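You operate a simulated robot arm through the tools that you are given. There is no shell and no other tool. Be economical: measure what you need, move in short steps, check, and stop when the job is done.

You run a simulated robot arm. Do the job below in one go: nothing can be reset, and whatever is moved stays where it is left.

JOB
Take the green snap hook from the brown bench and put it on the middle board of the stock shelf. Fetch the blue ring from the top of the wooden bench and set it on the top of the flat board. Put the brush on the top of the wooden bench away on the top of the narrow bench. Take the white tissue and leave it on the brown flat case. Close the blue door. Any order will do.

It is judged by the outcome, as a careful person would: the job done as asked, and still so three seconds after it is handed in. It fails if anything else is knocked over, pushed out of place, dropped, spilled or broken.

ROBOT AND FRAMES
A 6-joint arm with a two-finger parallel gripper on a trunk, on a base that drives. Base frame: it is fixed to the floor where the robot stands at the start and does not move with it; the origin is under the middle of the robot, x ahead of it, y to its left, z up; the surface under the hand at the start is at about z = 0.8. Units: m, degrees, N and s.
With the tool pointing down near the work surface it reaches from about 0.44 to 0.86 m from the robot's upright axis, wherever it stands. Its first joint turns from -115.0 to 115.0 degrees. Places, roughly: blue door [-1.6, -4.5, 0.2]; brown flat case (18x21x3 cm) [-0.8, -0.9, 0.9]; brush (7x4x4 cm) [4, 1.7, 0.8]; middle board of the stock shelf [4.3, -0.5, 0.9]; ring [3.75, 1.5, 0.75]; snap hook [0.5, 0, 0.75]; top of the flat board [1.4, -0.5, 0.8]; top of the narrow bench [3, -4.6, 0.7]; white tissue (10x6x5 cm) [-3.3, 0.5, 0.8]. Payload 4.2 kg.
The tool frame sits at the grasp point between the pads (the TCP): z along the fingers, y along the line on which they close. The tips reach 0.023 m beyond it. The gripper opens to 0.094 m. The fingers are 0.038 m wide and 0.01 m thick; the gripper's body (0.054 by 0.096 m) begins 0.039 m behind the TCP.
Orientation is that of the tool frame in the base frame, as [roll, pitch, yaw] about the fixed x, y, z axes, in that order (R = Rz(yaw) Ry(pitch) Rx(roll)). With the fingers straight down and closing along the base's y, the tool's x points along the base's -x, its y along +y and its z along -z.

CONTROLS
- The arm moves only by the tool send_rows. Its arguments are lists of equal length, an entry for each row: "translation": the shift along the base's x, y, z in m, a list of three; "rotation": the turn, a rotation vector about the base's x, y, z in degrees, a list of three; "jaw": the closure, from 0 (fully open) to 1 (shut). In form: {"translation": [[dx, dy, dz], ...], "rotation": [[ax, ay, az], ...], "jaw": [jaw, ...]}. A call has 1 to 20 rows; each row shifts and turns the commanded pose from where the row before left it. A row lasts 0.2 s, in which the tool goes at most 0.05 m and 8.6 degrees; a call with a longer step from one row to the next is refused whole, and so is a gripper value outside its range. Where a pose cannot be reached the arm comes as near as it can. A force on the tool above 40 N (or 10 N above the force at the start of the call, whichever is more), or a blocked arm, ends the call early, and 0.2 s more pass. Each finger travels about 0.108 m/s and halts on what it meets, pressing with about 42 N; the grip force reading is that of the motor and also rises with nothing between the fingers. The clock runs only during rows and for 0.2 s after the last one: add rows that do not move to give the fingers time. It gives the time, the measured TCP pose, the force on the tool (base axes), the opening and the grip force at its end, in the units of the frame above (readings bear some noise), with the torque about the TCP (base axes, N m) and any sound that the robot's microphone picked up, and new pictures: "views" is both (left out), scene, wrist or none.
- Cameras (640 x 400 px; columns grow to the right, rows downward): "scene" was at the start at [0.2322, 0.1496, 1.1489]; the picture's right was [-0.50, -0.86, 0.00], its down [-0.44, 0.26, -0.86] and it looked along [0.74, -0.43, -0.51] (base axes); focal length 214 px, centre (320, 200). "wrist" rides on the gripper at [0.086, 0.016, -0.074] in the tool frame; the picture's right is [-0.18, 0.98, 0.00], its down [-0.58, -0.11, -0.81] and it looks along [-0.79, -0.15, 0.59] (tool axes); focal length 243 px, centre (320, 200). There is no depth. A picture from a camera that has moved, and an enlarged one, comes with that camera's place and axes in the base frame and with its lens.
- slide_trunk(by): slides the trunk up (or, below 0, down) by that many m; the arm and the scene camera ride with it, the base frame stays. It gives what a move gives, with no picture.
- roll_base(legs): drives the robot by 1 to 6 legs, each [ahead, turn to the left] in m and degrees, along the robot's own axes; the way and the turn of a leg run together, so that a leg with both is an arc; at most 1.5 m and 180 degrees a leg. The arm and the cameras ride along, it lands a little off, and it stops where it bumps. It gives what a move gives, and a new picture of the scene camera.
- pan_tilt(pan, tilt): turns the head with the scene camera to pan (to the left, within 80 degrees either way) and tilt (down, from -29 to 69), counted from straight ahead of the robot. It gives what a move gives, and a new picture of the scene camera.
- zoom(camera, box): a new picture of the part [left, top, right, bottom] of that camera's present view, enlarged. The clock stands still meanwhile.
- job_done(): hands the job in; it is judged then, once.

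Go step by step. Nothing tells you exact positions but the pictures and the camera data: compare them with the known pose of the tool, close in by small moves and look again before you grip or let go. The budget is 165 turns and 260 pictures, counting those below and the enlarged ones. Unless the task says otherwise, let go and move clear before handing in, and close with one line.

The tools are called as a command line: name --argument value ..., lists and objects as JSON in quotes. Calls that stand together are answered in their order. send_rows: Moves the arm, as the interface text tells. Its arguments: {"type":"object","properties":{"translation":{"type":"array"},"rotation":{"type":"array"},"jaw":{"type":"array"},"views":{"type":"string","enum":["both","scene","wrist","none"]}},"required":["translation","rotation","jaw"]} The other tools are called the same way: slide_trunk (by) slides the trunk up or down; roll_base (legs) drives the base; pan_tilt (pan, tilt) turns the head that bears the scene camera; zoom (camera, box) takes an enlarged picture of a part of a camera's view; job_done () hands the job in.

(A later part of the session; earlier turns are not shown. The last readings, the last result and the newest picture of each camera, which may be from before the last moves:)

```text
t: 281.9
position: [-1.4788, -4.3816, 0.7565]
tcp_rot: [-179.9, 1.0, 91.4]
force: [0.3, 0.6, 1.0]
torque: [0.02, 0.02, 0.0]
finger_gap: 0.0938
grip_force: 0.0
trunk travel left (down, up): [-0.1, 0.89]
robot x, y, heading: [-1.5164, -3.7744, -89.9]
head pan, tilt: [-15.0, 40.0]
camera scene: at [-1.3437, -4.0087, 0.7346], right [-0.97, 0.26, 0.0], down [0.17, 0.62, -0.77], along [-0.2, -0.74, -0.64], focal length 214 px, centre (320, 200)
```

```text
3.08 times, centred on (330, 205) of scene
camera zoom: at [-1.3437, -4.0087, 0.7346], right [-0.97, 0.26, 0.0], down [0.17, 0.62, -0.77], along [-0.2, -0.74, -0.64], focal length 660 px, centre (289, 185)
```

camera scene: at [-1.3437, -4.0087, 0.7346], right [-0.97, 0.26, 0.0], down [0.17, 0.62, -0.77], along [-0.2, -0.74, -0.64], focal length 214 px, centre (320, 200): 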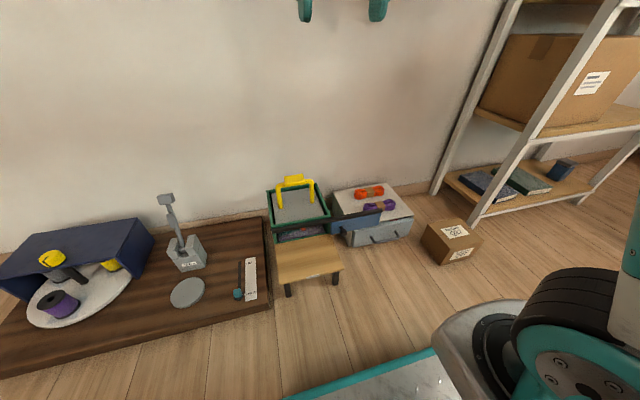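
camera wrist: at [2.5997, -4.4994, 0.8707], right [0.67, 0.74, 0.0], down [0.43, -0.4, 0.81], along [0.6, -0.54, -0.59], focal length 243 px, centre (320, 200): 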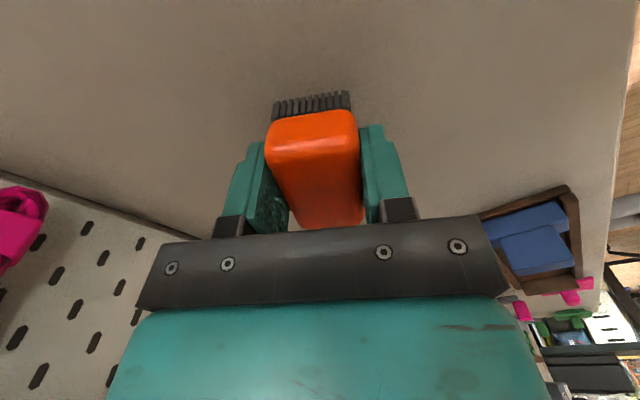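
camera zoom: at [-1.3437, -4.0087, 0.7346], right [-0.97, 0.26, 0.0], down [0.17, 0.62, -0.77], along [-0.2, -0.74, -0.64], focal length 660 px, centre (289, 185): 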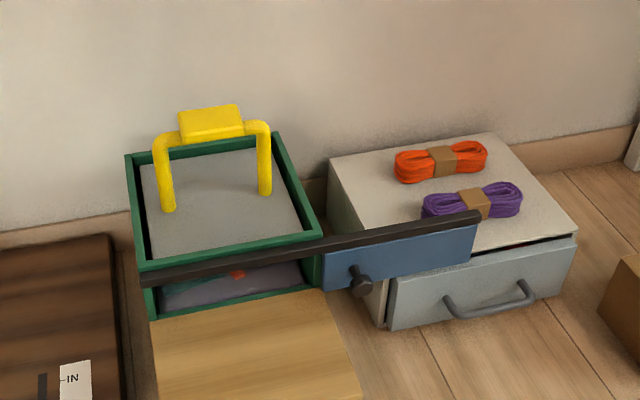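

The knob is at about (-1.549, -4.474, 0.18), with the rail front at y ≈ -4.50. I'll lower the trunk fully and come down over the knob with the fingers straddling it along x.

slide_trunk --by -0.1

send_rows --translation '[[-0.02, -0.02, -0.04], [-0.02, -0.02, -0.04], [-0.02, -0.02, -0.04], [-0.01, -0.016, -0.045], [0, 0, -0.045], [0, 0, -0.045]]' --rotation '[[0, 0, 0], [0, 0, 0], [0, 0, 0], [0, 0, 0], [0, 0, 0], [0, 0, 0]]' --jaw '[0.4, 0.4, 0.4, 0.4, 0.4, 0.4]'

```text
t: 283.3
position: [-1.4782, -4.3805, 0.6561]
tcp_rot: [-180.0, 0.8, 91.3]
force: [0.1, -0.7, -0.1]
torque: [-0.01, -0.02, 0.03]
finger_gap: 0.094
grip_force: 0.1
trunk travel left (down, up): [0.0, 0.99]
robot x, y, heading: [-1.5199, -3.7704, -90.1]
head pan, tilt: [-15.0, 40.0]
```

```text
t: 284.7
position: [-1.5249, -4.5241, 0.4832]
tcp_rot: [-179.9, 0.6, 91.3]
force: [1.1, 0.2, -0.3]
torque: [-0.01, 0.0, -0.01]
finger_gap: 0.0561
grip_force: 0.1
out of reach, approached as far as the arm can: row 2, 3, 4, 5, 6
trunk travel left (down, up): [0.0, 0.99]
robot x, y, heading: [-1.519, -3.7745, -90.2]
head pan, tilt: [-15.0, 40.0]
camera scene: at [-1.3437, -4.0087, 0.6346], right [-0.97, 0.26, 0.0], down [0.17, 0.62, -0.77], along [-0.2, -0.74, -0.64], focal length 214 px, centre (320, 200)
camera wrist: at [-1.5096, -4.4362, 0.5556], right [0.99, -0.16, 0.0], down [-0.1, -0.58, 0.81], along [-0.13, -0.8, -0.58], focal length 243 px, centre (320, 200)
```

scene: 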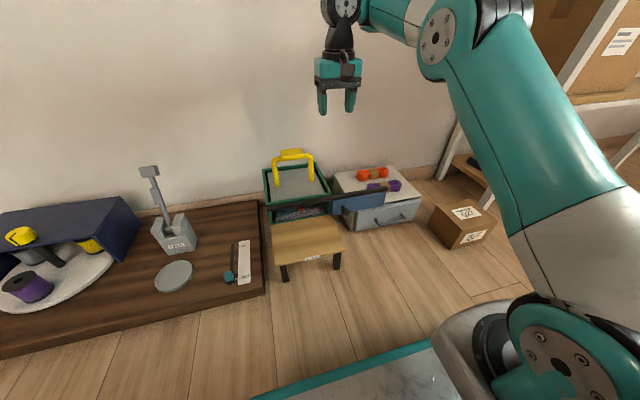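
wrist: 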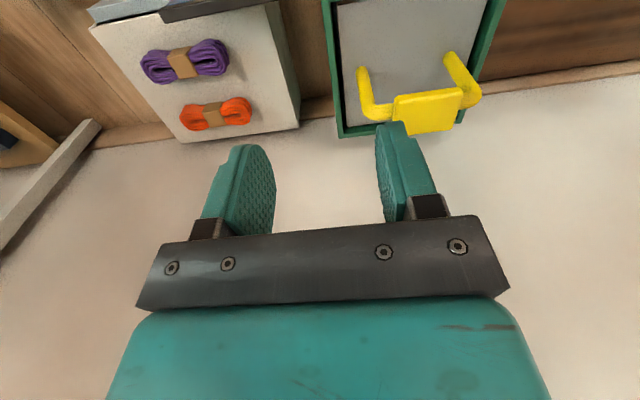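

The arm seems stuck in an awkward joint configuration since the bench. I'll pan to see the arm's posture.

send_rows --translation '[[0, 0.03, 0.035], [0, 0.03, 0.035], [0, 0.03, 0.035], [0, 0.03, 0.035]]' --rotation '[[0, 0, 0], [0, 0, 0], [0, 0, 0], [0, 0, 0]]' --jaw '[0.4, 0.4, 0.4, 0.4]' --views "none"

pan_tilt --pan -50 --tilt 5

```text
t: 285.7
position: [-1.5269, -4.4055, 0.6225]
tcp_rot: [-180.0, 0.7, 91.8]
force: [-1.3, 0.0, -0.1]
torque: [-0.01, -0.05, -0.02]
finger_gap: 0.0562
grip_force: 0.0
trunk travel left (down, up): [0.0, 0.99]
robot x, y, heading: [-1.5204, -3.7754, -90.3]
head pan, tilt: [-15.0, 40.0]
```

```text
t: 286.7
position: [-1.5266, -4.406, 0.6225]
tcp_rot: [-179.9, 0.8, 91.9]
force: [-0.2, -0.4, 0.3]
torque: [0.0, 0.04, 0.01]
finger_gap: 0.0565
grip_force: 0.0
trunk travel left (down, up): [0.0, 0.99]
robot x, y, heading: [-1.515, -3.7731, -90.0]
head pan, tilt: [-50.0, 5.0]
camera scene: at [-1.392, -3.9856, 0.6902], right [-0.64, 0.77, 0.0], down [0.07, 0.06, -1.0], along [-0.76, -0.64, -0.09], focal length 214 px, centre (320, 200)
```

scene: 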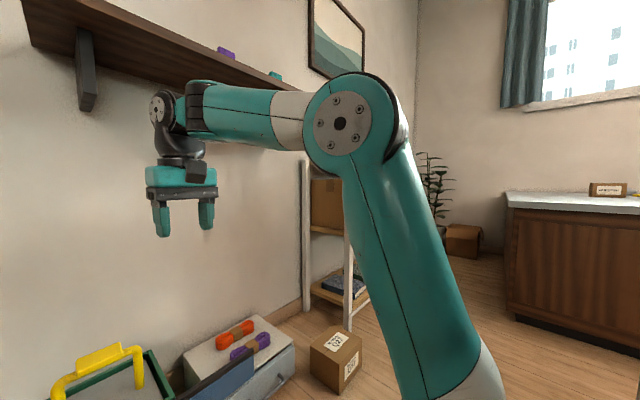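

The posture looks normal, so I'll back off into open space and test whether the tool goes down there.

roll_base --legs '[[-0.3, 0]]'

send_rows --translation '[[0, 0, -0.03], [0, 0, -0.03], [0, 0, -0.03], [0, 0, -0.03]]' --rotation '[[0, 0, 0], [0, 0, 0], [0, 0, 0], [0, 0, 0]]' --jaw '[0.4, 0.4, 0.4, 0.4]' --views "scene"

```text
t: 288.8
position: [-1.5304, -4.102, 0.6228]
tcp_rot: [-179.9, 0.8, 91.1]
force: [-0.2, -0.3, 0.3]
torque: [0.0, 0.04, 0.0]
finger_gap: 0.0564
grip_force: 0.0
trunk travel left (down, up): [0.0, 0.99]
robot x, y, heading: [-1.5213, -3.4731, -90.3]
head pan, tilt: [-50.0, 5.0]
camera scene: at [-1.392, -3.6819, 0.6903], right [-0.64, 0.77, 0.0], down [0.07, 0.06, -1.0], along [-0.77, -0.64, -0.09], focal length 214 px, centre (320, 200)
```

scene: 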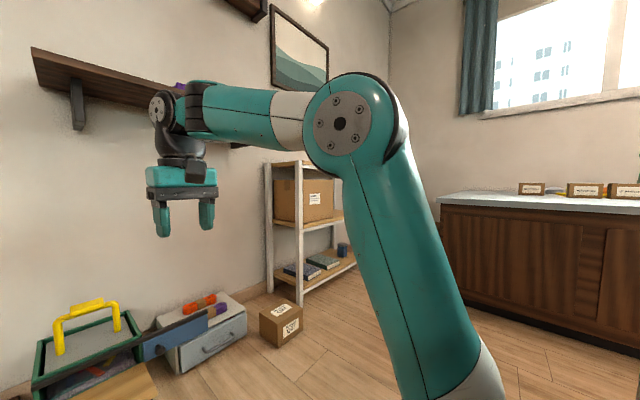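

```text
t: 289.8
position: [-1.529, -4.1023, 0.5022]
tcp_rot: [-179.9, 0.8, 91.2]
force: [0.2, -0.3, -0.1]
torque: [0.0, 0.01, -0.05]
finger_gap: 0.0566
grip_force: 0.0
trunk travel left (down, up): [0.0, 0.99]
robot x, y, heading: [-1.5186, -3.4672, -90.5]
head pan, tilt: [-50.0, 5.0]
camera scene: at [-1.392, -3.6819, 0.6903], right [-0.64, 0.77, 0.0], down [0.07, 0.06, -1.0], along [-0.77, -0.64, -0.09], focal length 214 px, centre (320, 200)
```

scene: 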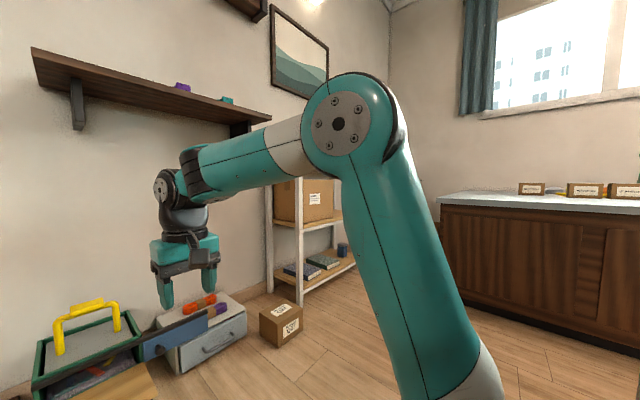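

It works here. I'll continue down to check the low range.

send_rows --translation '[[0, -0.005, -0.045], [0, -0.005, -0.045], [0, -0.005, -0.045], [0, -0.005, -0.045], [0, -0.005, -0.045], [0, -0.005, -0.045], [0, -0.005, -0.045]]' --rotation '[[0, 0, 0], [0, 0, 0], [0, 0, 0], [0, 0, 0], [0, 0, 0], [0, 0, 0], [0, 0, 0]]' --jaw '[0.4, 0.4, 0.4, 0.4, 0.4, 0.4, 0.4]' --views "none"

pan_tilt --pan -10 --tilt 30

zoom --camera "scene" --box '[240, 140, 440, 260]'

```text
t: 291.4
position: [-1.53, -4.1381, 0.1857]
tcp_rot: [-180.0, 0.8, 91.1]
force: [-0.2, 0.2, -0.2]
torque: [-0.01, -0.01, 0.01]
finger_gap: 0.0563
grip_force: 0.1
trunk travel left (down, up): [0.0, 0.99]
robot x, y, heading: [-1.5163, -3.4733, -90.5]
head pan, tilt: [-50.0, 5.0]
```

```text
t: 292.4
position: [-1.5301, -4.1387, 0.1851]
tcp_rot: [-179.8, 0.9, 91.1]
force: [-0.8, 0.1, -0.3]
torque: [0.0, 0.01, 0.01]
finger_gap: 0.0563
grip_force: 0.1
trunk travel left (down, up): [0.0, 0.99]
robot x, y, heading: [-1.5205, -3.472, -90.3]
head pan, tilt: [-10.0, 30.0]
camera scene: at [-1.3375, -3.7121, 0.6499], right [-0.98, 0.18, 0.0], down [0.09, 0.49, -0.87], along [-0.15, -0.85, -0.5], focal length 214 px, centre (320, 200)
```

scene: 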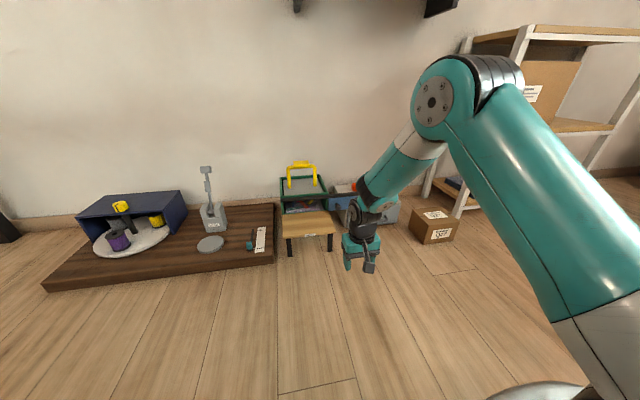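

```text
3.20 times, centred on (340, 200) of scene
camera zoom: at [-1.3375, -3.7121, 0.6499], right [-0.98, 0.18, 0.0], down [0.09, 0.49, -0.87], along [-0.15, -0.85, -0.5], focal length 686 px, centre (256, 200)
```

zoom: 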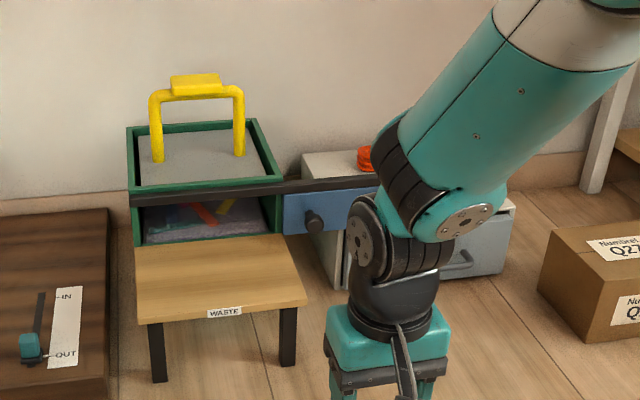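

The low range works now. The knob is at (-1.55, -4.47, ~0.17) and the table top in front is at z ≈ 0.12. I'll align x and drive forward at this height.

send_rows --translation '[[-0.02, 0, 0]]' --rotation '[[0, 0, 0]]' --jaw '[0.35]' --views "none"

roll_base --legs '[[0.24, 0]]'

send_rows --translation '[[0, -0.005, 0]]' --rotation '[[0, 0, 0]]' --jaw '[0.35]'

zoom --camera "scene" --box '[260, 140, 460, 280]'

```text
t: 292.8
position: [-1.5488, -4.1382, 0.187]
tcp_rot: [-179.9, 0.9, 91.0]
force: [0.1, 0.5, -0.3]
torque: [-0.01, 0.03, 0.02]
finger_gap: 0.0613
grip_force: 0.0
trunk travel left (down, up): [0.0, 0.99]
robot x, y, heading: [-1.5174, -3.4701, -90.0]
head pan, tilt: [-10.0, 30.0]
```

```text
t: 294.6
position: [-1.5522, -4.3807, 0.1858]
tcp_rot: [-179.9, 0.8, 91.0]
force: [0.1, -0.2, -0.2]
torque: [0.01, 0.01, 0.01]
finger_gap: 0.0613
grip_force: 0.0
trunk travel left (down, up): [0.0, 0.99]
robot x, y, heading: [-1.5168, -3.7161, -90.1]
head pan, tilt: [-10.0, 30.0]
camera scene: at [-1.3391, -3.9557, 0.6499], right [-0.98, 0.18, 0.0], down [0.09, 0.49, -0.87], along [-0.16, -0.85, -0.5], focal length 214 px, centre (320, 200)
```

scene: 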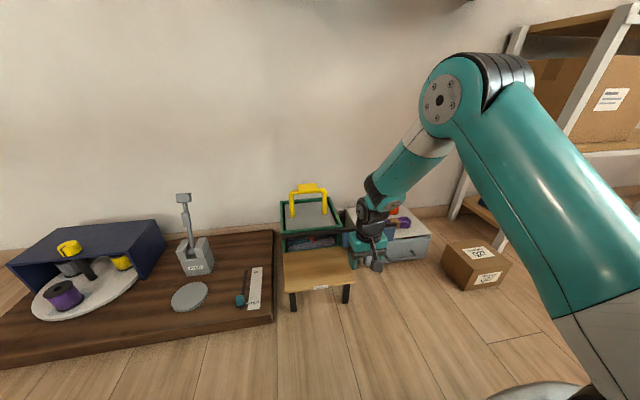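

```text
t: 295.0
position: [-1.553, -4.387, 0.1864]
tcp_rot: [179.9, 0.7, 91.1]
force: [0.0, 0.0, 0.1]
torque: [-0.03, 0.02, 0.02]
finger_gap: 0.0612
grip_force: 0.0
trunk travel left (down, up): [0.0, 0.99]
robot x, y, heading: [-1.5202, -3.7133, -90.5]
head pan, tilt: [-10.0, 30.0]
camera scene: at [-1.3391, -3.9557, 0.6499], right [-0.98, 0.18, 0.0], down [0.09, 0.49, -0.87], along [-0.16, -0.85, -0.5], focal length 214 px, centre (320, 200)
camera wrist: at [-1.5374, -4.2987, 0.2598], right [0.99, -0.17, 0.0], down [-0.1, -0.57, 0.81], along [-0.14, -0.8, -0.58], focal length 243 px, centre (320, 200)
```

scene: 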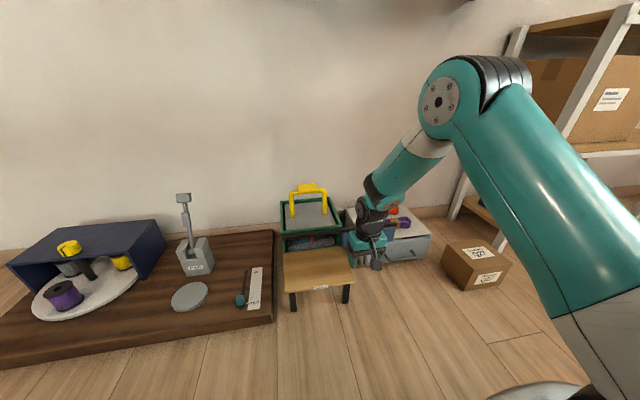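
wrist: 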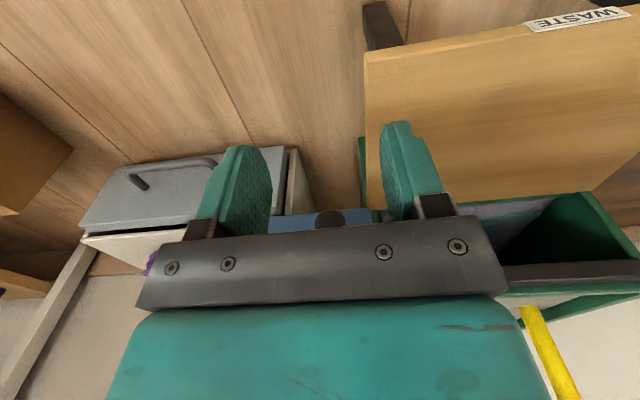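

```text
2.86 times, centred on (360, 210) of scene
camera zoom: at [-1.3391, -3.9557, 0.6499], right [-0.98, 0.18, 0.0], down [0.09, 0.49, -0.87], along [-0.16, -0.85, -0.5], focal length 613 px, centre (206, 171)
```

zoom: 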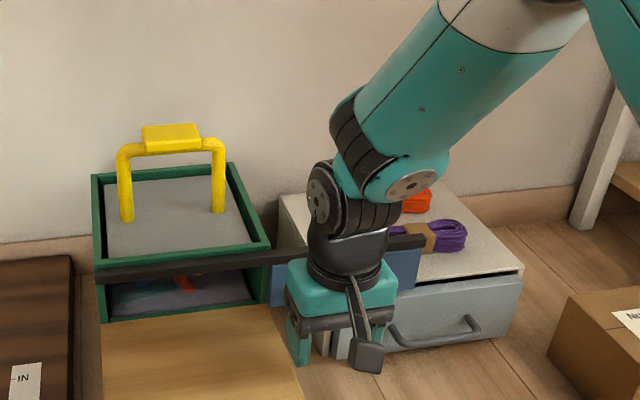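

The knob is centred between the fingers in x and a little lower. I'll lower 2 cm and advance to straddle it.

send_rows --translation '[[-0.004, 0, -0.01], [0, 0, -0.01], [0, -0.025, 0], [0, -0.025, 0], [0, -0.022, 0]]' --rotation '[[0, 0, 0], [0, 0, 0], [0, 0, 0], [0, 0, 0], [0, 0, 0]]' --jaw '[0.35, 0.35, 0.35, 0.35, 0.35]'

zoom --camera "scene" --box '[260, 140, 460, 280]'

```text
t: 296.2
position: [-1.5545, -4.4575, 0.1647]
tcp_rot: [-179.9, 0.7, 91.0]
force: [0.3, -0.6, 0.1]
torque: [0.0, -0.03, -0.02]
finger_gap: 0.0612
grip_force: 0.1
trunk travel left (down, up): [0.0, 0.99]
robot x, y, heading: [-1.5189, -3.7149, -90.2]
head pan, tilt: [-10.0, 30.0]
camera scene: at [-1.3391, -3.9556, 0.6499], right [-0.98, 0.18, 0.0], down [0.09, 0.49, -0.87], along [-0.16, -0.85, -0.5], focal length 214 px, centre (320, 200)
camera wrist: at [-1.5392, -4.3704, 0.2394], right [0.99, -0.17, 0.0], down [-0.1, -0.57, 0.81], along [-0.14, -0.8, -0.58], focal length 243 px, centre (320, 200)
```

scene: 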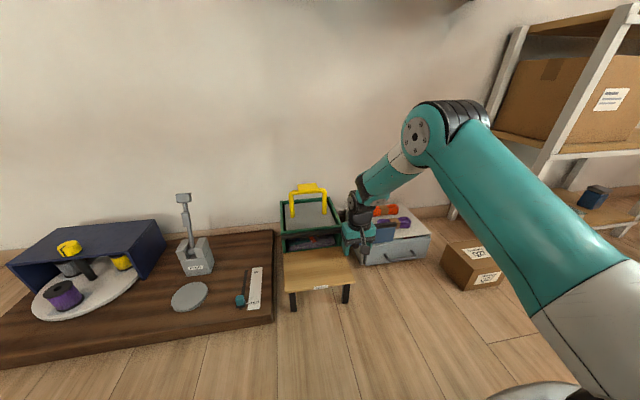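
wrist: 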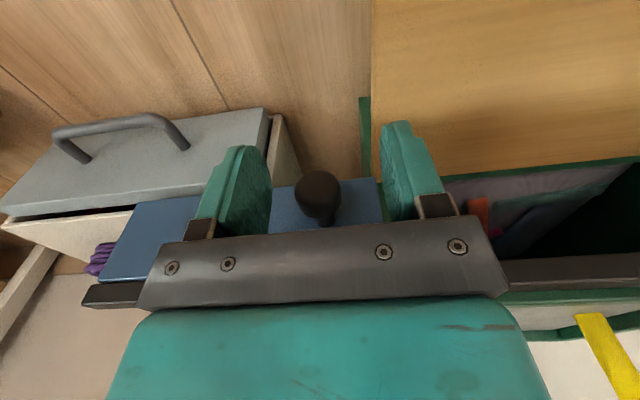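

```text
2.86 times, centred on (360, 210) of scene
camera zoom: at [-1.3391, -3.9556, 0.6499], right [-0.98, 0.18, 0.0], down [0.09, 0.49, -0.87], along [-0.16, -0.85, -0.5], focal length 613 px, centre (206, 171)
```

zoom: 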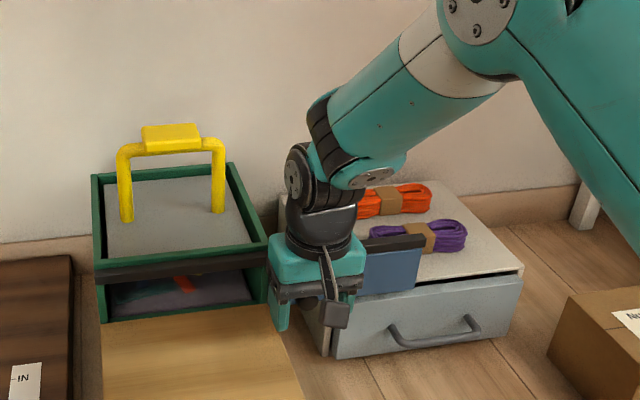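

The knob is right at the TCP, between the fingers. I'll narrow the gap and slide +x.

send_rows --translation '[[0, 0, 0], [0.01, 0, 0], [0.02, 0, 0], [0.02, 0, 0], [0.02, 0, 0], [0.02, 0, 0]]' --rotation '[[0, 0, 0], [0, 0, 0], [0, 0, 0], [0, 0, 0], [0, 0, 0], [0, 0, 0]]' --jaw '[0.6, 0.6, 0.6, 0.6, 0.6, 0.6]'

```text
t: 297.6
position: [-1.4668, -4.4594, 0.1662]
tcp_rot: [-179.9, 0.7, 91.0]
force: [0.0, 0.0, -0.4]
torque: [0.0, -0.01, -0.01]
finger_gap: 0.0375
grip_force: 0.2
trunk travel left (down, up): [0.0, 0.99]
robot x, y, heading: [-1.5224, -3.7111, -90.2]
head pan, tilt: [-10.0, 30.0]
camera scene: at [-1.3391, -3.9557, 0.6499], right [-0.98, 0.18, 0.0], down [0.09, 0.49, -0.87], along [-0.16, -0.85, -0.5], focal length 214 px, centre (320, 200)
camera wrist: at [-1.4511, -4.3716, 0.2396], right [0.99, -0.17, 0.0], down [-0.1, -0.57, 0.81], along [-0.13, -0.8, -0.58], focal length 243 px, centre (320, 200)
```

scene: 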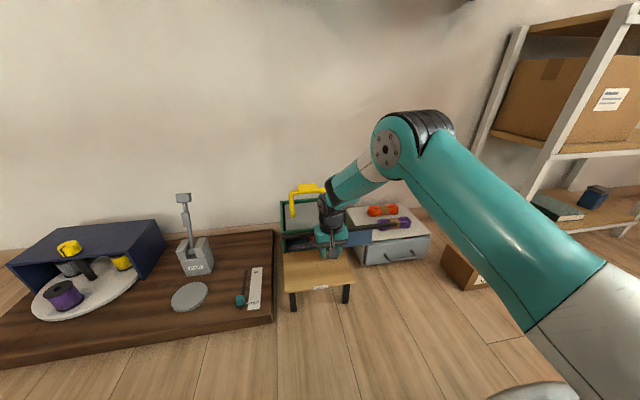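
wrist: 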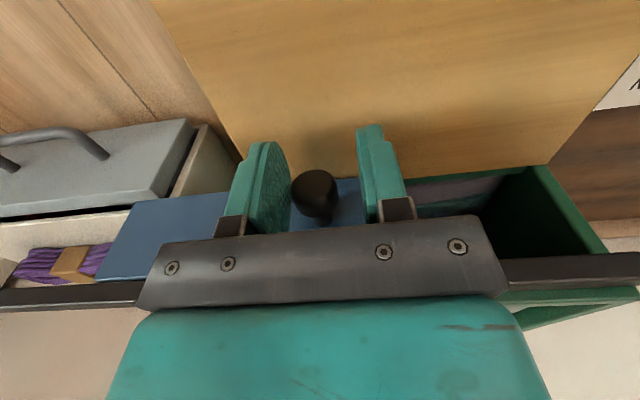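

The door slides easily. I'll continue until it stops.

send_rows --translation '[[0.02, 0, 0], [0.02, 0, 0], [0.02, 0, 0], [0.015, 0, 0], [0.015, 0, 0], [0.01, 0, 0]]' --rotation '[[0, 0, 0], [0, 0, 0], [0, 0, 0], [0, 0, 0], [0, 0, 0], [0, 0, 0]]' --jaw '[0.6, 0.6, 0.6, 0.6, 0.6, 0.6]'

zoom --camera "scene" --box '[240, 140, 440, 280]'

```text
t: 299.0
position: [-1.3653, -4.4591, 0.165]
tcp_rot: [180.0, 0.8, 91.0]
force: [-0.2, 0.1, 0.4]
torque: [-0.03, 0.03, -0.02]
finger_gap: 0.0379
grip_force: 0.1
trunk travel left (down, up): [0.0, 0.99]
robot x, y, heading: [-1.5161, -3.7135, -90.0]
head pan, tilt: [-10.0, 30.0]
camera scene: at [-1.3391, -3.9557, 0.6499], right [-0.98, 0.18, 0.0], down [0.09, 0.49, -0.87], along [-0.16, -0.85, -0.5], focal length 214 px, centre (320, 200)
camera wrist: at [-1.3495, -4.3713, 0.2387], right [0.99, -0.17, 0.0], down [-0.1, -0.57, 0.81], along [-0.14, -0.8, -0.58], focal length 243 px, centre (320, 200)
```

scene: 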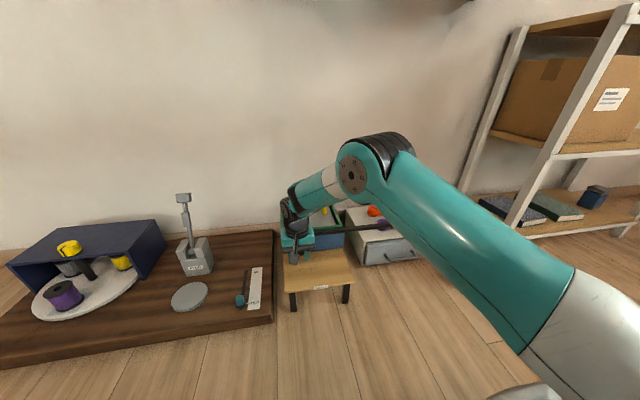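
wrist: 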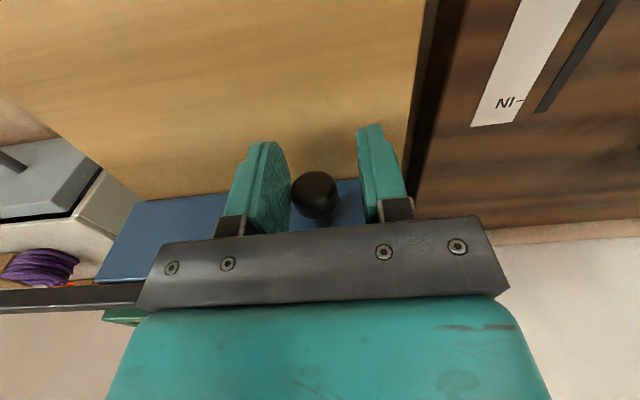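

```text
2.86 times, centred on (340, 210) of scene
camera zoom: at [-1.3391, -3.9557, 0.6499], right [-0.98, 0.18, 0.0], down [0.09, 0.49, -0.87], along [-0.16, -0.85, -0.5], focal length 613 px, centre (263, 171)
```

zoom: 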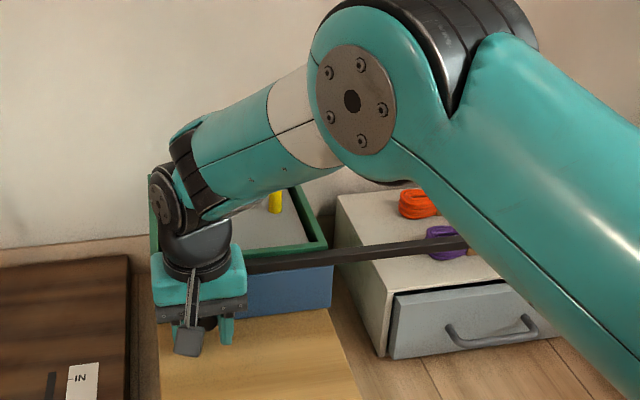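

The door's edge is almost level with the box edge. I'll push on in small steps until it meets its stop.

send_rows --translation '[[0.006, 0, 0], [0.006, 0, 0], [0.006, 0, 0], [0.006, 0, 0]]' --rotation '[[0, 0, 0], [0, 0, 0], [0, 0, 0], [0, 0, 0]]' --jaw '[0.6, 0.6, 0.6, 0.6]'

zoom --camera "scene" --box '[240, 140, 440, 280]'

```text
t: 300.0
position: [-1.3448, -4.4607, 0.166]
tcp_rot: [-179.6, 0.5, 90.5]
force: [-31.0, 8.9, 6.7]
torque: [0.27, 0.42, -0.82]
finger_gap: 0.0513
grip_force: 15.9
trunk travel left (down, up): [0.0, 0.99]
robot x, y, heading: [-1.5202, -3.7146, -90.3]
head pan, tilt: [-10.0, 30.0]
camera scene: at [-1.3398, -3.9559, 0.6501], right [-0.98, 0.18, 0.0], down [0.09, 0.49, -0.87], along [-0.16, -0.85, -0.5], focal length 214 px, centre (320, 200)
camera wrist: at [-1.3281, -4.3719, 0.2398], right [0.98, -0.18, 0.0], down [-0.1, -0.57, 0.81], along [-0.15, -0.8, -0.58], focal length 243 px, centre (320, 200)
```

scene: 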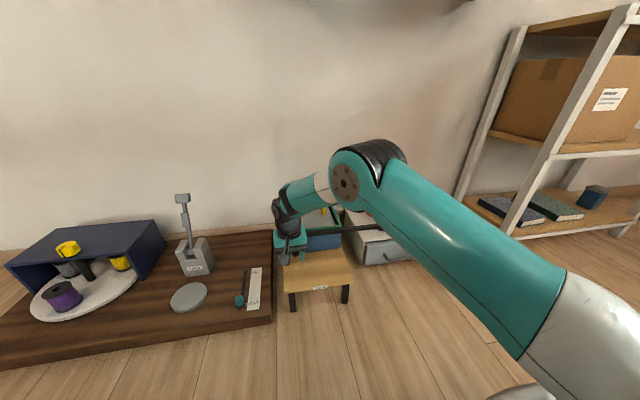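
wrist: 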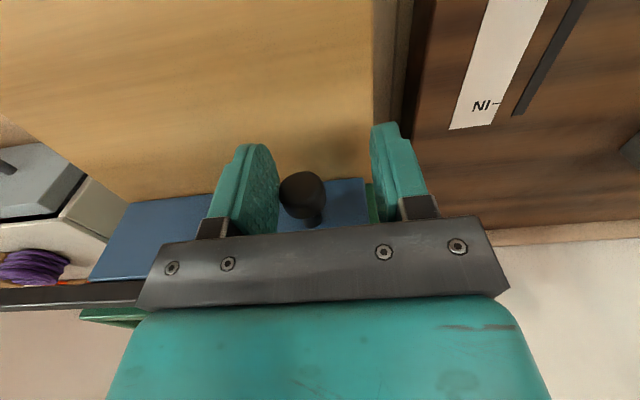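

```text
2.86 times, centred on (340, 210) of scene
camera zoom: at [-1.3398, -3.9559, 0.6501], right [-0.98, 0.18, 0.0], down [0.09, 0.49, -0.87], along [-0.16, -0.85, -0.5], focal length 613 px, centre (263, 171)
```

zoom: 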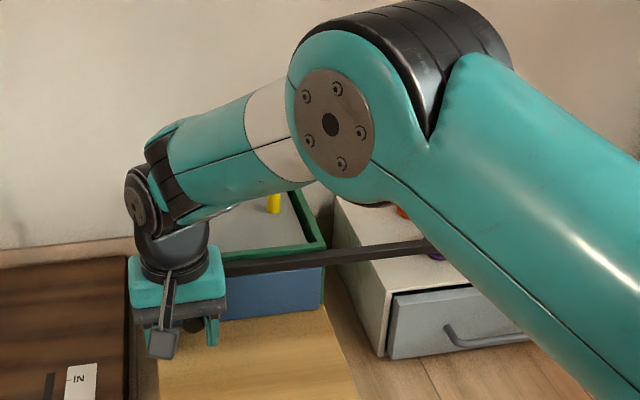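

It's against the stop with 31 N, so the door is closed. I'll relieve, open and pull back.

send_rows --translation '[[-0.008, 0, 0], [-0.004, 0, 0], [0, 0.03, 0.0], [0, 0.04, 0.0], [0, 0.04, 0.01], [0, 0.03, 0.03], [0, 0.01, 0.045], [0, 0, 0.045], [0, 0, 0.045], [0, 0, 0.045]]' --rotation '[[0, 0, 0], [0, 0, 0], [0, 0, 0], [0, 0, 0], [0, 0, 0], [0, 0, 0], [0, 0, 0], [0, 0, 0], [0, 0, 0], [0, 0, 0]]' --jaw '[0.55, 0.5, 0.5, 0.5, 0.5, 0.5, 0.5, 0.3, 0.1, 0]'

zoom --camera "scene" --box '[240, 140, 440, 280]'

```text
t: 302.2
position: [-1.3521, -4.309, 0.3826]
tcp_rot: [-179.9, 0.6, 91.0]
force: [0.4, -0.7, 0.0]
torque: [-0.01, 0.0, -0.02]
finger_gap: 0.094
grip_force: 0.2
trunk travel left (down, up): [0.0, 0.99]
robot x, y, heading: [-1.5172, -3.7158, -90.1]
head pan, tilt: [-10.0, 30.0]
camera scene: at [-1.3392, -3.9557, 0.6498], right [-0.98, 0.18, 0.0], down [0.09, 0.49, -0.87], along [-0.16, -0.85, -0.5], focal length 214 px, centre (320, 200)
camera wrist: at [-1.3366, -4.2211, 0.4575], right [0.99, -0.17, 0.0], down [-0.1, -0.57, 0.81], along [-0.14, -0.8, -0.58], focal length 243 px, centre (320, 200)
```

scene: 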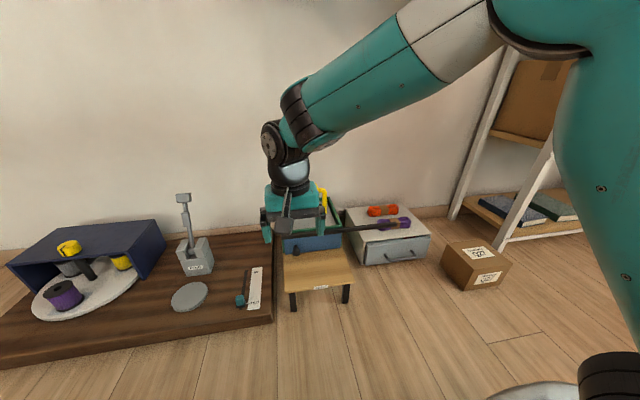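
wrist: 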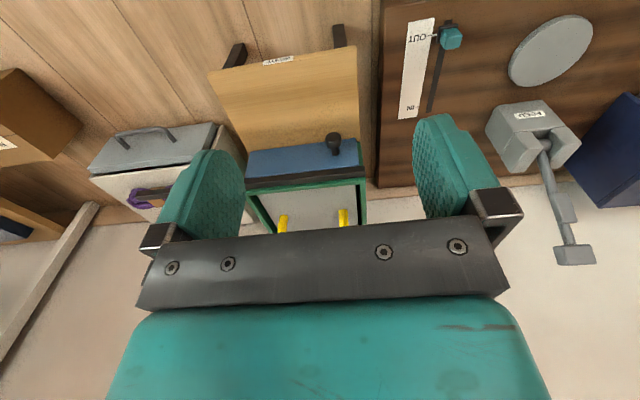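

```text
2.86 times, centred on (340, 210) of scene
camera zoom: at [-1.3392, -3.9557, 0.6498], right [-0.98, 0.18, 0.0], down [0.09, 0.49, -0.87], along [-0.16, -0.85, -0.5], focal length 613 px, centre (263, 171)
```

zoom: 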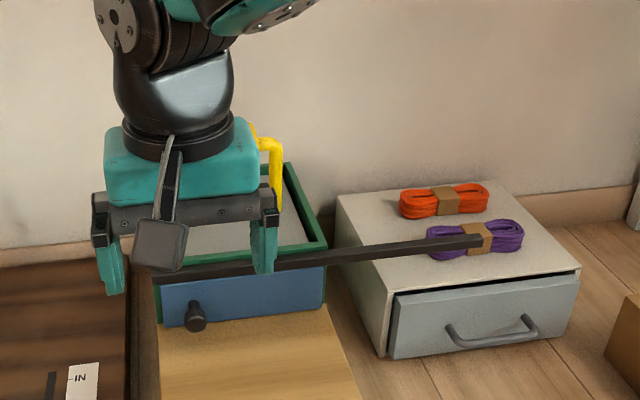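

The blue door is closed. I'll raise the trunk, turn around and look for the way to the tissue.

roll_base --legs '[[-0.35, 0]]'

slide_trunk --by 0.4

slide_trunk --by 0.1

send_rows --translation '[[-0.02, 0, 0.045], [-0.02, 0.0, 0.045], [-0.03, 0, 0.04], [-0.03, 0, 0.03], [-0.03, 0, 0.03]]' --rotation '[[0, 0, 0], [0, 0, 0], [0, 0, 0], [0, 0, 0], [0, 0, 0]]' --jaw '[0, 0, 0, 0, 0]' --views "none"

roll_base --legs '[[0, -180]]'

pan_tilt --pan 30 --tilt 20

pan_tilt --pan -20 --tilt 20

```text
t: 304.5
position: [-1.3539, -3.9632, 0.3832]
tcp_rot: [-179.9, 0.6, 90.5]
force: [-0.4, 0.6, 0.2]
torque: [0.02, -0.02, 0.02]
finger_gap: 0.0942
grip_force: 0.0
trunk travel left (down, up): [0.0, 0.99]
robot x, y, heading: [-1.5159, -3.3665, -90.8]
head pan, tilt: [-10.0, 30.0]
camera scene: at [-1.3385, -3.6115, 0.6499], right [-0.98, 0.19, 0.0], down [0.1, 0.49, -0.87], along [-0.16, -0.85, -0.5], focal length 214 px, centre (320, 200)
```

scene: 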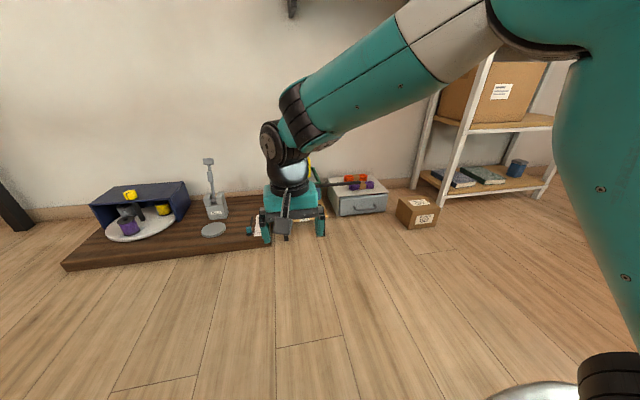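

```text
t: 308.3
position: [-1.3522, -3.9632, 0.7827]
tcp_rot: [-179.9, 0.7, 90.5]
force: [0.3, 0.2, 0.3]
torque: [-0.02, -0.01, -0.02]
finger_gap: 0.0941
grip_force: 0.0
trunk travel left (down, up): [-0.4, 0.59]
robot x, y, heading: [-1.516, -3.3668, -91.4]
head pan, tilt: [-10.0, 30.0]
```

```text
t: 309.6
position: [-1.3532, -3.9628, 0.8823]
tcp_rot: [-179.9, 0.8, 90.6]
force: [0.5, -0.7, -0.7]
torque: [0.01, -0.01, -0.01]
finger_gap: 0.094
grip_force: 0.1
trunk travel left (down, up): [-0.5, 0.49]
robot x, y, heading: [-1.52, -3.367, -91.3]
head pan, tilt: [-10.0, 30.0]
```

```text
t: 310.8
position: [-1.4836, -3.9642, 1.0724]
tcp_rot: [-179.8, 0.6, 90.6]
force: [-0.1, -0.5, -0.2]
torque: [-0.01, 0.03, 0.03]
finger_gap: 0.0941
grip_force: 0.1
trunk travel left (down, up): [-0.5, 0.49]
robot x, y, heading: [-1.5141, -3.3714, -91.3]
head pan, tilt: [-10.0, 30.0]
```

```text
t: 313.5
position: [-1.7668, -3.9551, 1.057]
tcp_rot: [-177.2, 0.8, 66.1]
force: [0.5, 0.8, 0.4]
torque: [0.0, 0.08, 0.01]
finger_gap: 0.0942
grip_force: 0.1
trunk travel left (down, up): [-0.5, 0.49]
robot x, y, heading: [-1.5396, -3.4115, -114.8]
head pan, tilt: [-10.0, 30.0]
stopped in leg 1: the robot was blocked; the commanded pose is now the measured one
camera scene: at [-1.5161, -3.6885, 1.1626], right [-0.82, 0.57, -0.04], down [0.32, 0.4, -0.86], along [-0.48, -0.72, -0.51], focal length 214 px, centre (320, 200)
```

scene: 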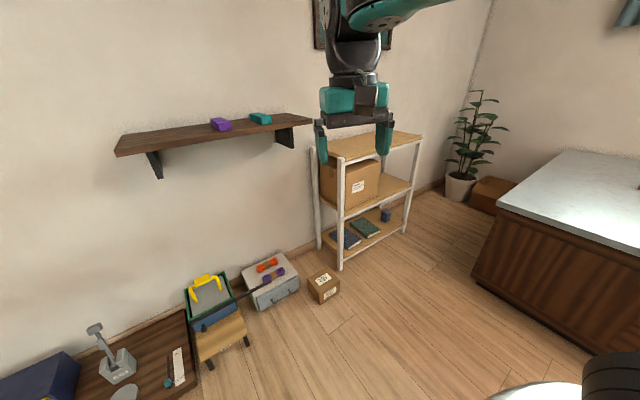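

```text
t: 314.6
position: [-1.771, -3.9531, 1.0587]
tcp_rot: [-177.5, 0.8, 65.5]
force: [0.4, 0.2, 0.0]
torque: [0.0, -0.04, -0.01]
finger_gap: 0.0941
grip_force: 0.1
trunk travel left (down, up): [-0.5, 0.49]
robot x, y, heading: [-1.5349, -3.4194, -115.0]
head pan, tilt: [30.0, 20.0]
camera scene: at [-1.4601, -3.7072, 1.1814], right [-1.0, -0.09, -0.04], down [0.01, 0.33, -0.95], along [0.09, -0.94, -0.32], focal length 214 px, centre (320, 200)
```

scene: 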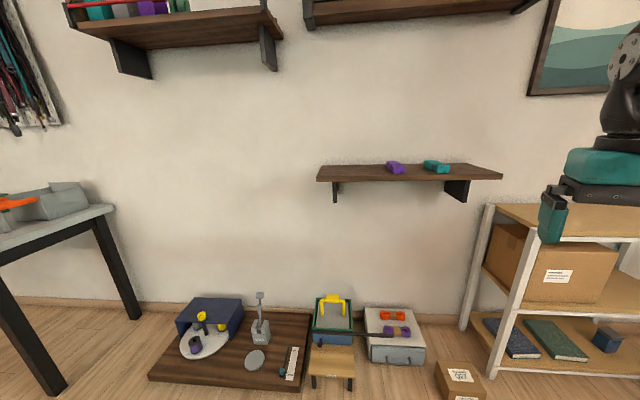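

```text
t: 315.8
position: [-1.7719, -3.952, 1.059]
tcp_rot: [-177.6, 0.8, 65.4]
force: [-0.1, 0.0, -0.1]
torque: [0.03, -0.03, 0.01]
finger_gap: 0.094
grip_force: 0.1
trunk travel left (down, up): [-0.5, 0.49]
robot x, y, heading: [-1.5412, -3.415, -115.2]
head pan, tilt: [-20.0, 20.0]
camera scene: at [-1.5344, -3.6804, 1.1781], right [-0.71, 0.71, -0.04], down [0.28, 0.23, -0.93], along [-0.65, -0.67, -0.35], focal length 214 px, centre (320, 200)
```

scene: 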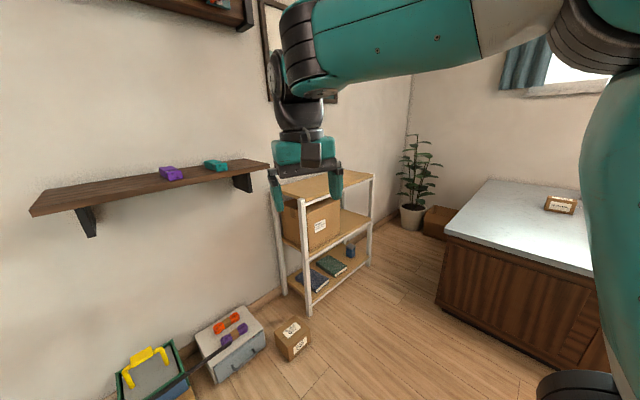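

The base's rear touched the table behind while turning. I'll turn back, move forward for clearance, then turn again.

roll_base --legs '[[0, 23]]'

roll_base --legs '[[0.28, 0]]'

pan_tilt --pan -80 --tilt 30

```text
t: 316.4
position: [-1.6889, -3.98, 1.0344]
tcp_rot: [-173.0, 0.9, 65.8]
force: [0.6, 0.3, 0.3]
torque: [0.01, 0.03, 0.02]
finger_gap: 0.094
grip_force: 0.1
trunk travel left (down, up): [-0.5, 0.49]
robot x, y, heading: [-1.538, -3.4121, -114.3]
head pan, tilt: [-20.0, 20.0]
stopped in leg 1: the robot was blocked; the commanded pose is now the measured one
camera scene: at [-1.5202, -3.6843, 1.1753], right [-0.72, 0.7, -0.03], down [0.26, 0.23, -0.94], along [-0.65, -0.68, -0.35], focal length 214 px, centre (320, 200)
```

scene: 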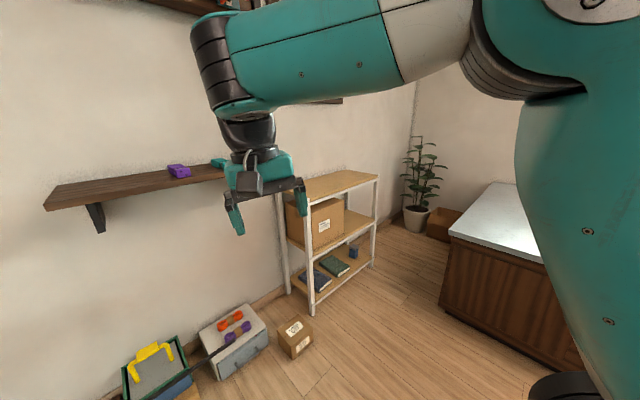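

```text
t: 318.4
position: [-1.8148, -4.2338, 1.04]
tcp_rot: [-173.2, 0.9, 65.4]
force: [-0.4, 0.4, 0.1]
torque: [0.03, 0.0, -0.05]
finger_gap: 0.0935
grip_force: 0.0
trunk travel left (down, up): [-0.5, 0.49]
robot x, y, heading: [-1.6572, -3.6659, -114.9]
head pan, tilt: [-20.0, 20.0]
camera scene: at [-1.6079, -3.9519, 1.1659], right [-0.71, 0.71, 0.0], down [0.24, 0.24, -0.94], along [-0.66, -0.67, -0.34], focal length 214 px, centre (320, 200)
```

scene: 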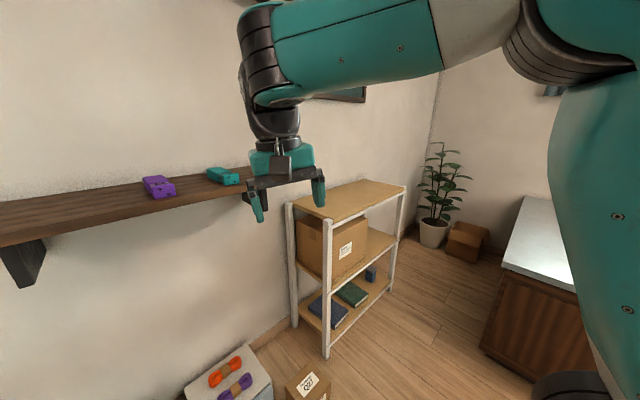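

```text
t: 319.7
position: [-1.8159, -4.2331, 1.04]
tcp_rot: [-173.2, 0.9, 65.4]
force: [-0.2, 1.2, -0.4]
torque: [-0.03, 0.02, 0.0]
finger_gap: 0.0939
grip_force: 0.1
trunk travel left (down, up): [-0.5, 0.49]
robot x, y, heading: [-1.6603, -3.6689, -114.7]
head pan, tilt: [-80.0, 30.0]
camera scene: at [-1.6296, -3.8627, 1.1499], right [0.26, 0.97, 0.0], down [0.48, -0.13, -0.87], along [-0.84, 0.22, -0.5], focal length 214 px, centre (320, 200)
```

scene: 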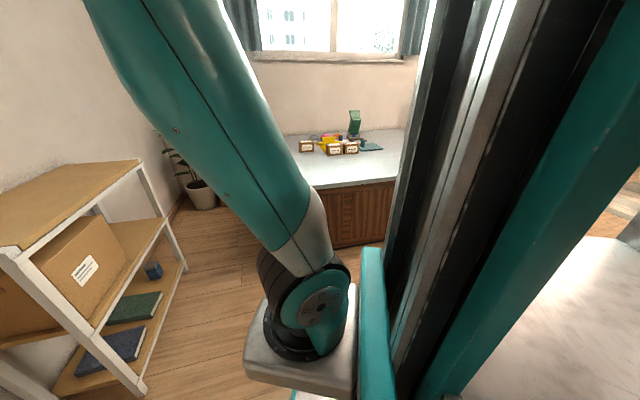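

Level and clear again. I'll turn right to face -x and view the passage between the table and the counter.

roll_base --legs '[[0, -65]]'

pan_tilt --pan -45 --tilt 25

pan_tilt --pan -10 --tilt 25

```text
t: 323.0
position: [-2.2393, -3.754, 1.0385]
tcp_rot: [-173.2, 0.9, -0.5]
force: [0.0, 0.6, 0.0]
torque: [0.01, 0.01, 0.01]
finger_gap: 0.0939
grip_force: 0.1
trunk travel left (down, up): [-0.5, 0.49]
robot x, y, heading: [-1.6527, -3.6644, 179.1]
head pan, tilt: [-80.0, 30.0]
camera scene: at [-1.8242, -3.7697, 1.1499], right [0.99, 0.16, 0.0], down [0.08, -0.49, -0.87], along [-0.14, 0.85, -0.5], focal length 214 px, centre (320, 200)
```

scene: 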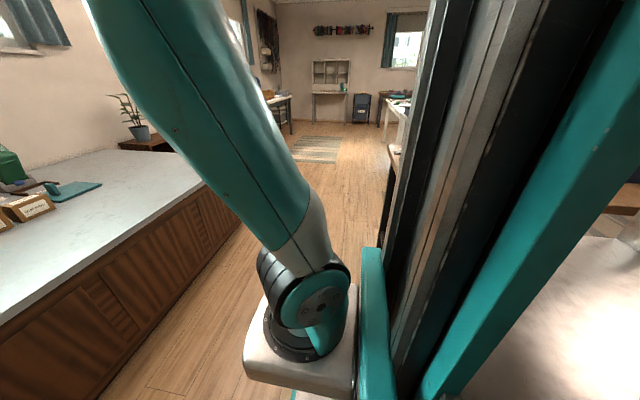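

```text
t: 324.0
position: [-2.2402, -3.7552, 1.0393]
tcp_rot: [-173.2, 0.9, -0.4]
force: [-0.4, 0.6, -0.3]
torque: [0.01, -0.01, 0.0]
finger_gap: 0.094
grip_force: 0.0
trunk travel left (down, up): [-0.5, 0.49]
robot x, y, heading: [-1.6515, -3.6688, 179.3]
head pan, tilt: [-45.0, 25.0]
camera scene: at [-1.8739, -3.793, 1.1578], right [0.72, 0.7, 0.0], down [0.3, -0.3, -0.91], along [-0.63, 0.65, -0.42], focal length 214 px, centre (320, 200)
```

scene: 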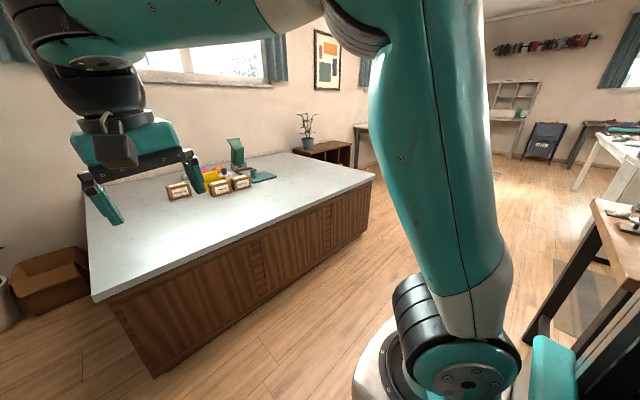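

```text
t: 325.0
position: [-2.2407, -3.7539, 1.0394]
tcp_rot: [-173.2, 0.9, -0.5]
force: [0.2, -0.4, 0.0]
torque: [-0.02, 0.01, -0.02]
finger_gap: 0.0941
grip_force: 0.0
trunk travel left (down, up): [-0.5, 0.49]
robot x, y, heading: [-1.6575, -3.6659, 179.2]
head pan, tilt: [-10.0, 25.0]
camera scene: at [-1.9001, -3.8419, 1.1579], right [0.19, 0.98, 0.0], down [0.42, -0.08, -0.91], along [-0.89, 0.17, -0.42], focal length 214 px, centre (320, 200)
```

scene: 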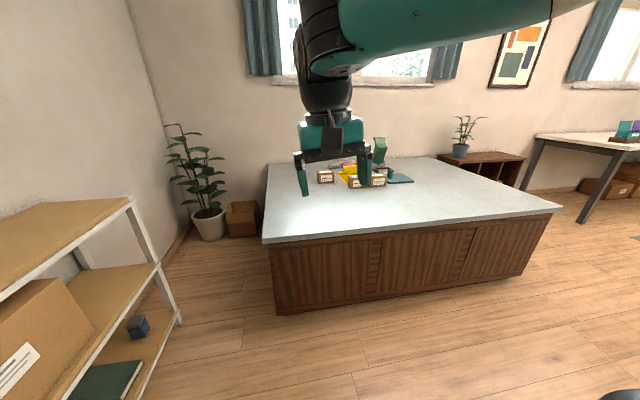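

The passage runs along x ≈ -2.15. I'll straighten the tool and drive along it in stages.

send_rows --translation '[[0.02, 0.03, 0.03]]' --rotation '[[-6.8, 0, 0]]' --jaw '[0]' --views "none"

pan_tilt --pan 10 --tilt 20

roll_base --legs '[[0.5, 0], [0, -90], [1.2, 0]]'

pan_tilt --pan -35 --tilt 20

```text
t: 325.4
position: [-2.2224, -3.7215, 1.0681]
tcp_rot: [180.0, 0.8, -0.7]
force: [-0.1, -0.7, -0.7]
torque: [0.03, -0.01, -0.01]
finger_gap: 0.0941
grip_force: 0.1
trunk travel left (down, up): [-0.5, 0.49]
robot x, y, heading: [-1.6587, -3.6666, 179.1]
head pan, tilt: [-10.0, 25.0]
```

```text
t: 326.2
position: [-2.2237, -3.7221, 1.0678]
tcp_rot: [179.9, 0.9, -0.5]
force: [0.0, -0.4, -1.0]
torque: [0.01, -0.01, 0.0]
finger_gap: 0.0942
grip_force: 0.0
trunk travel left (down, up): [-0.5, 0.49]
robot x, y, heading: [-1.6602, -3.6665, 179.2]
head pan, tilt: [10.0, 20.0]
camera scene: at [-1.9014, -3.874, 1.1659], right [-0.16, 0.99, 0.0], down [0.34, 0.06, -0.94], along [-0.93, -0.15, -0.34], focal length 214 px, centre (320, 200)
```

scene: 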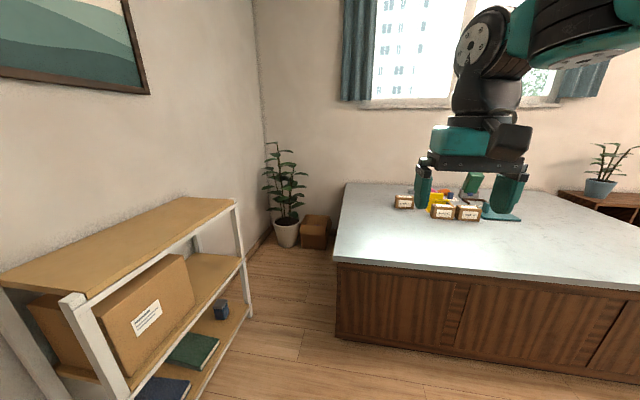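

```text
t: 338.7
position: [-2.2342, -1.9037, 1.0687]
tcp_rot: [-180.0, 0.7, -90.1]
force: [0.6, 0.7, 0.0]
torque: [0.02, -0.01, -0.01]
finger_gap: 0.094
grip_force: 0.1
trunk travel left (down, up): [-0.5, 0.49]
robot x, y, heading: [-2.1731, -2.4672, 89.7]
head pan, tilt: [10.0, 20.0]
camera scene: at [-2.3808, -2.2238, 1.1659], right [0.99, 0.17, 0.0], down [0.06, -0.34, -0.94], along [-0.16, 0.93, -0.34], focal length 214 px, centre (320, 200)
```

scene: 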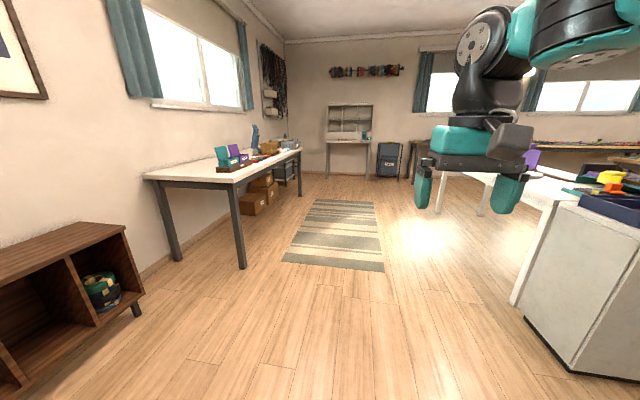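

```text
t: 339.8
position: [-2.2339, -1.904, 1.0697]
tcp_rot: [180.0, 0.8, -90.0]
force: [-0.5, -0.9, 0.7]
torque: [-0.06, 0.03, 0.01]
finger_gap: 0.0938
grip_force: 0.0
trunk travel left (down, up): [-0.5, 0.49]
robot x, y, heading: [-2.1699, -2.4661, 89.8]
head pan, tilt: [-35.0, 20.0]
camera scene: at [-2.3114, -2.2395, 1.1659], right [0.82, -0.58, 0.0], down [-0.2, -0.28, -0.94], along [0.54, 0.77, -0.34], focal length 214 px, centre (320, 200)
```

scene: 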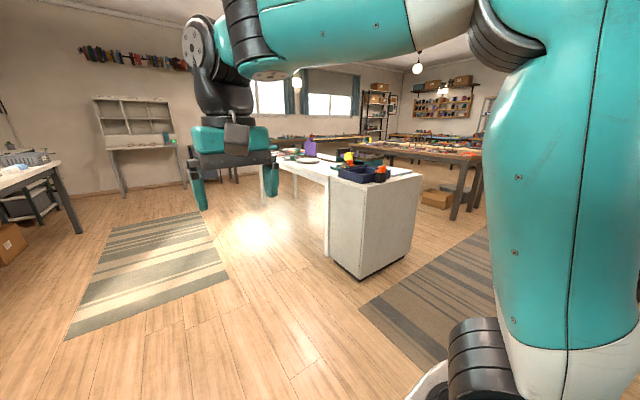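

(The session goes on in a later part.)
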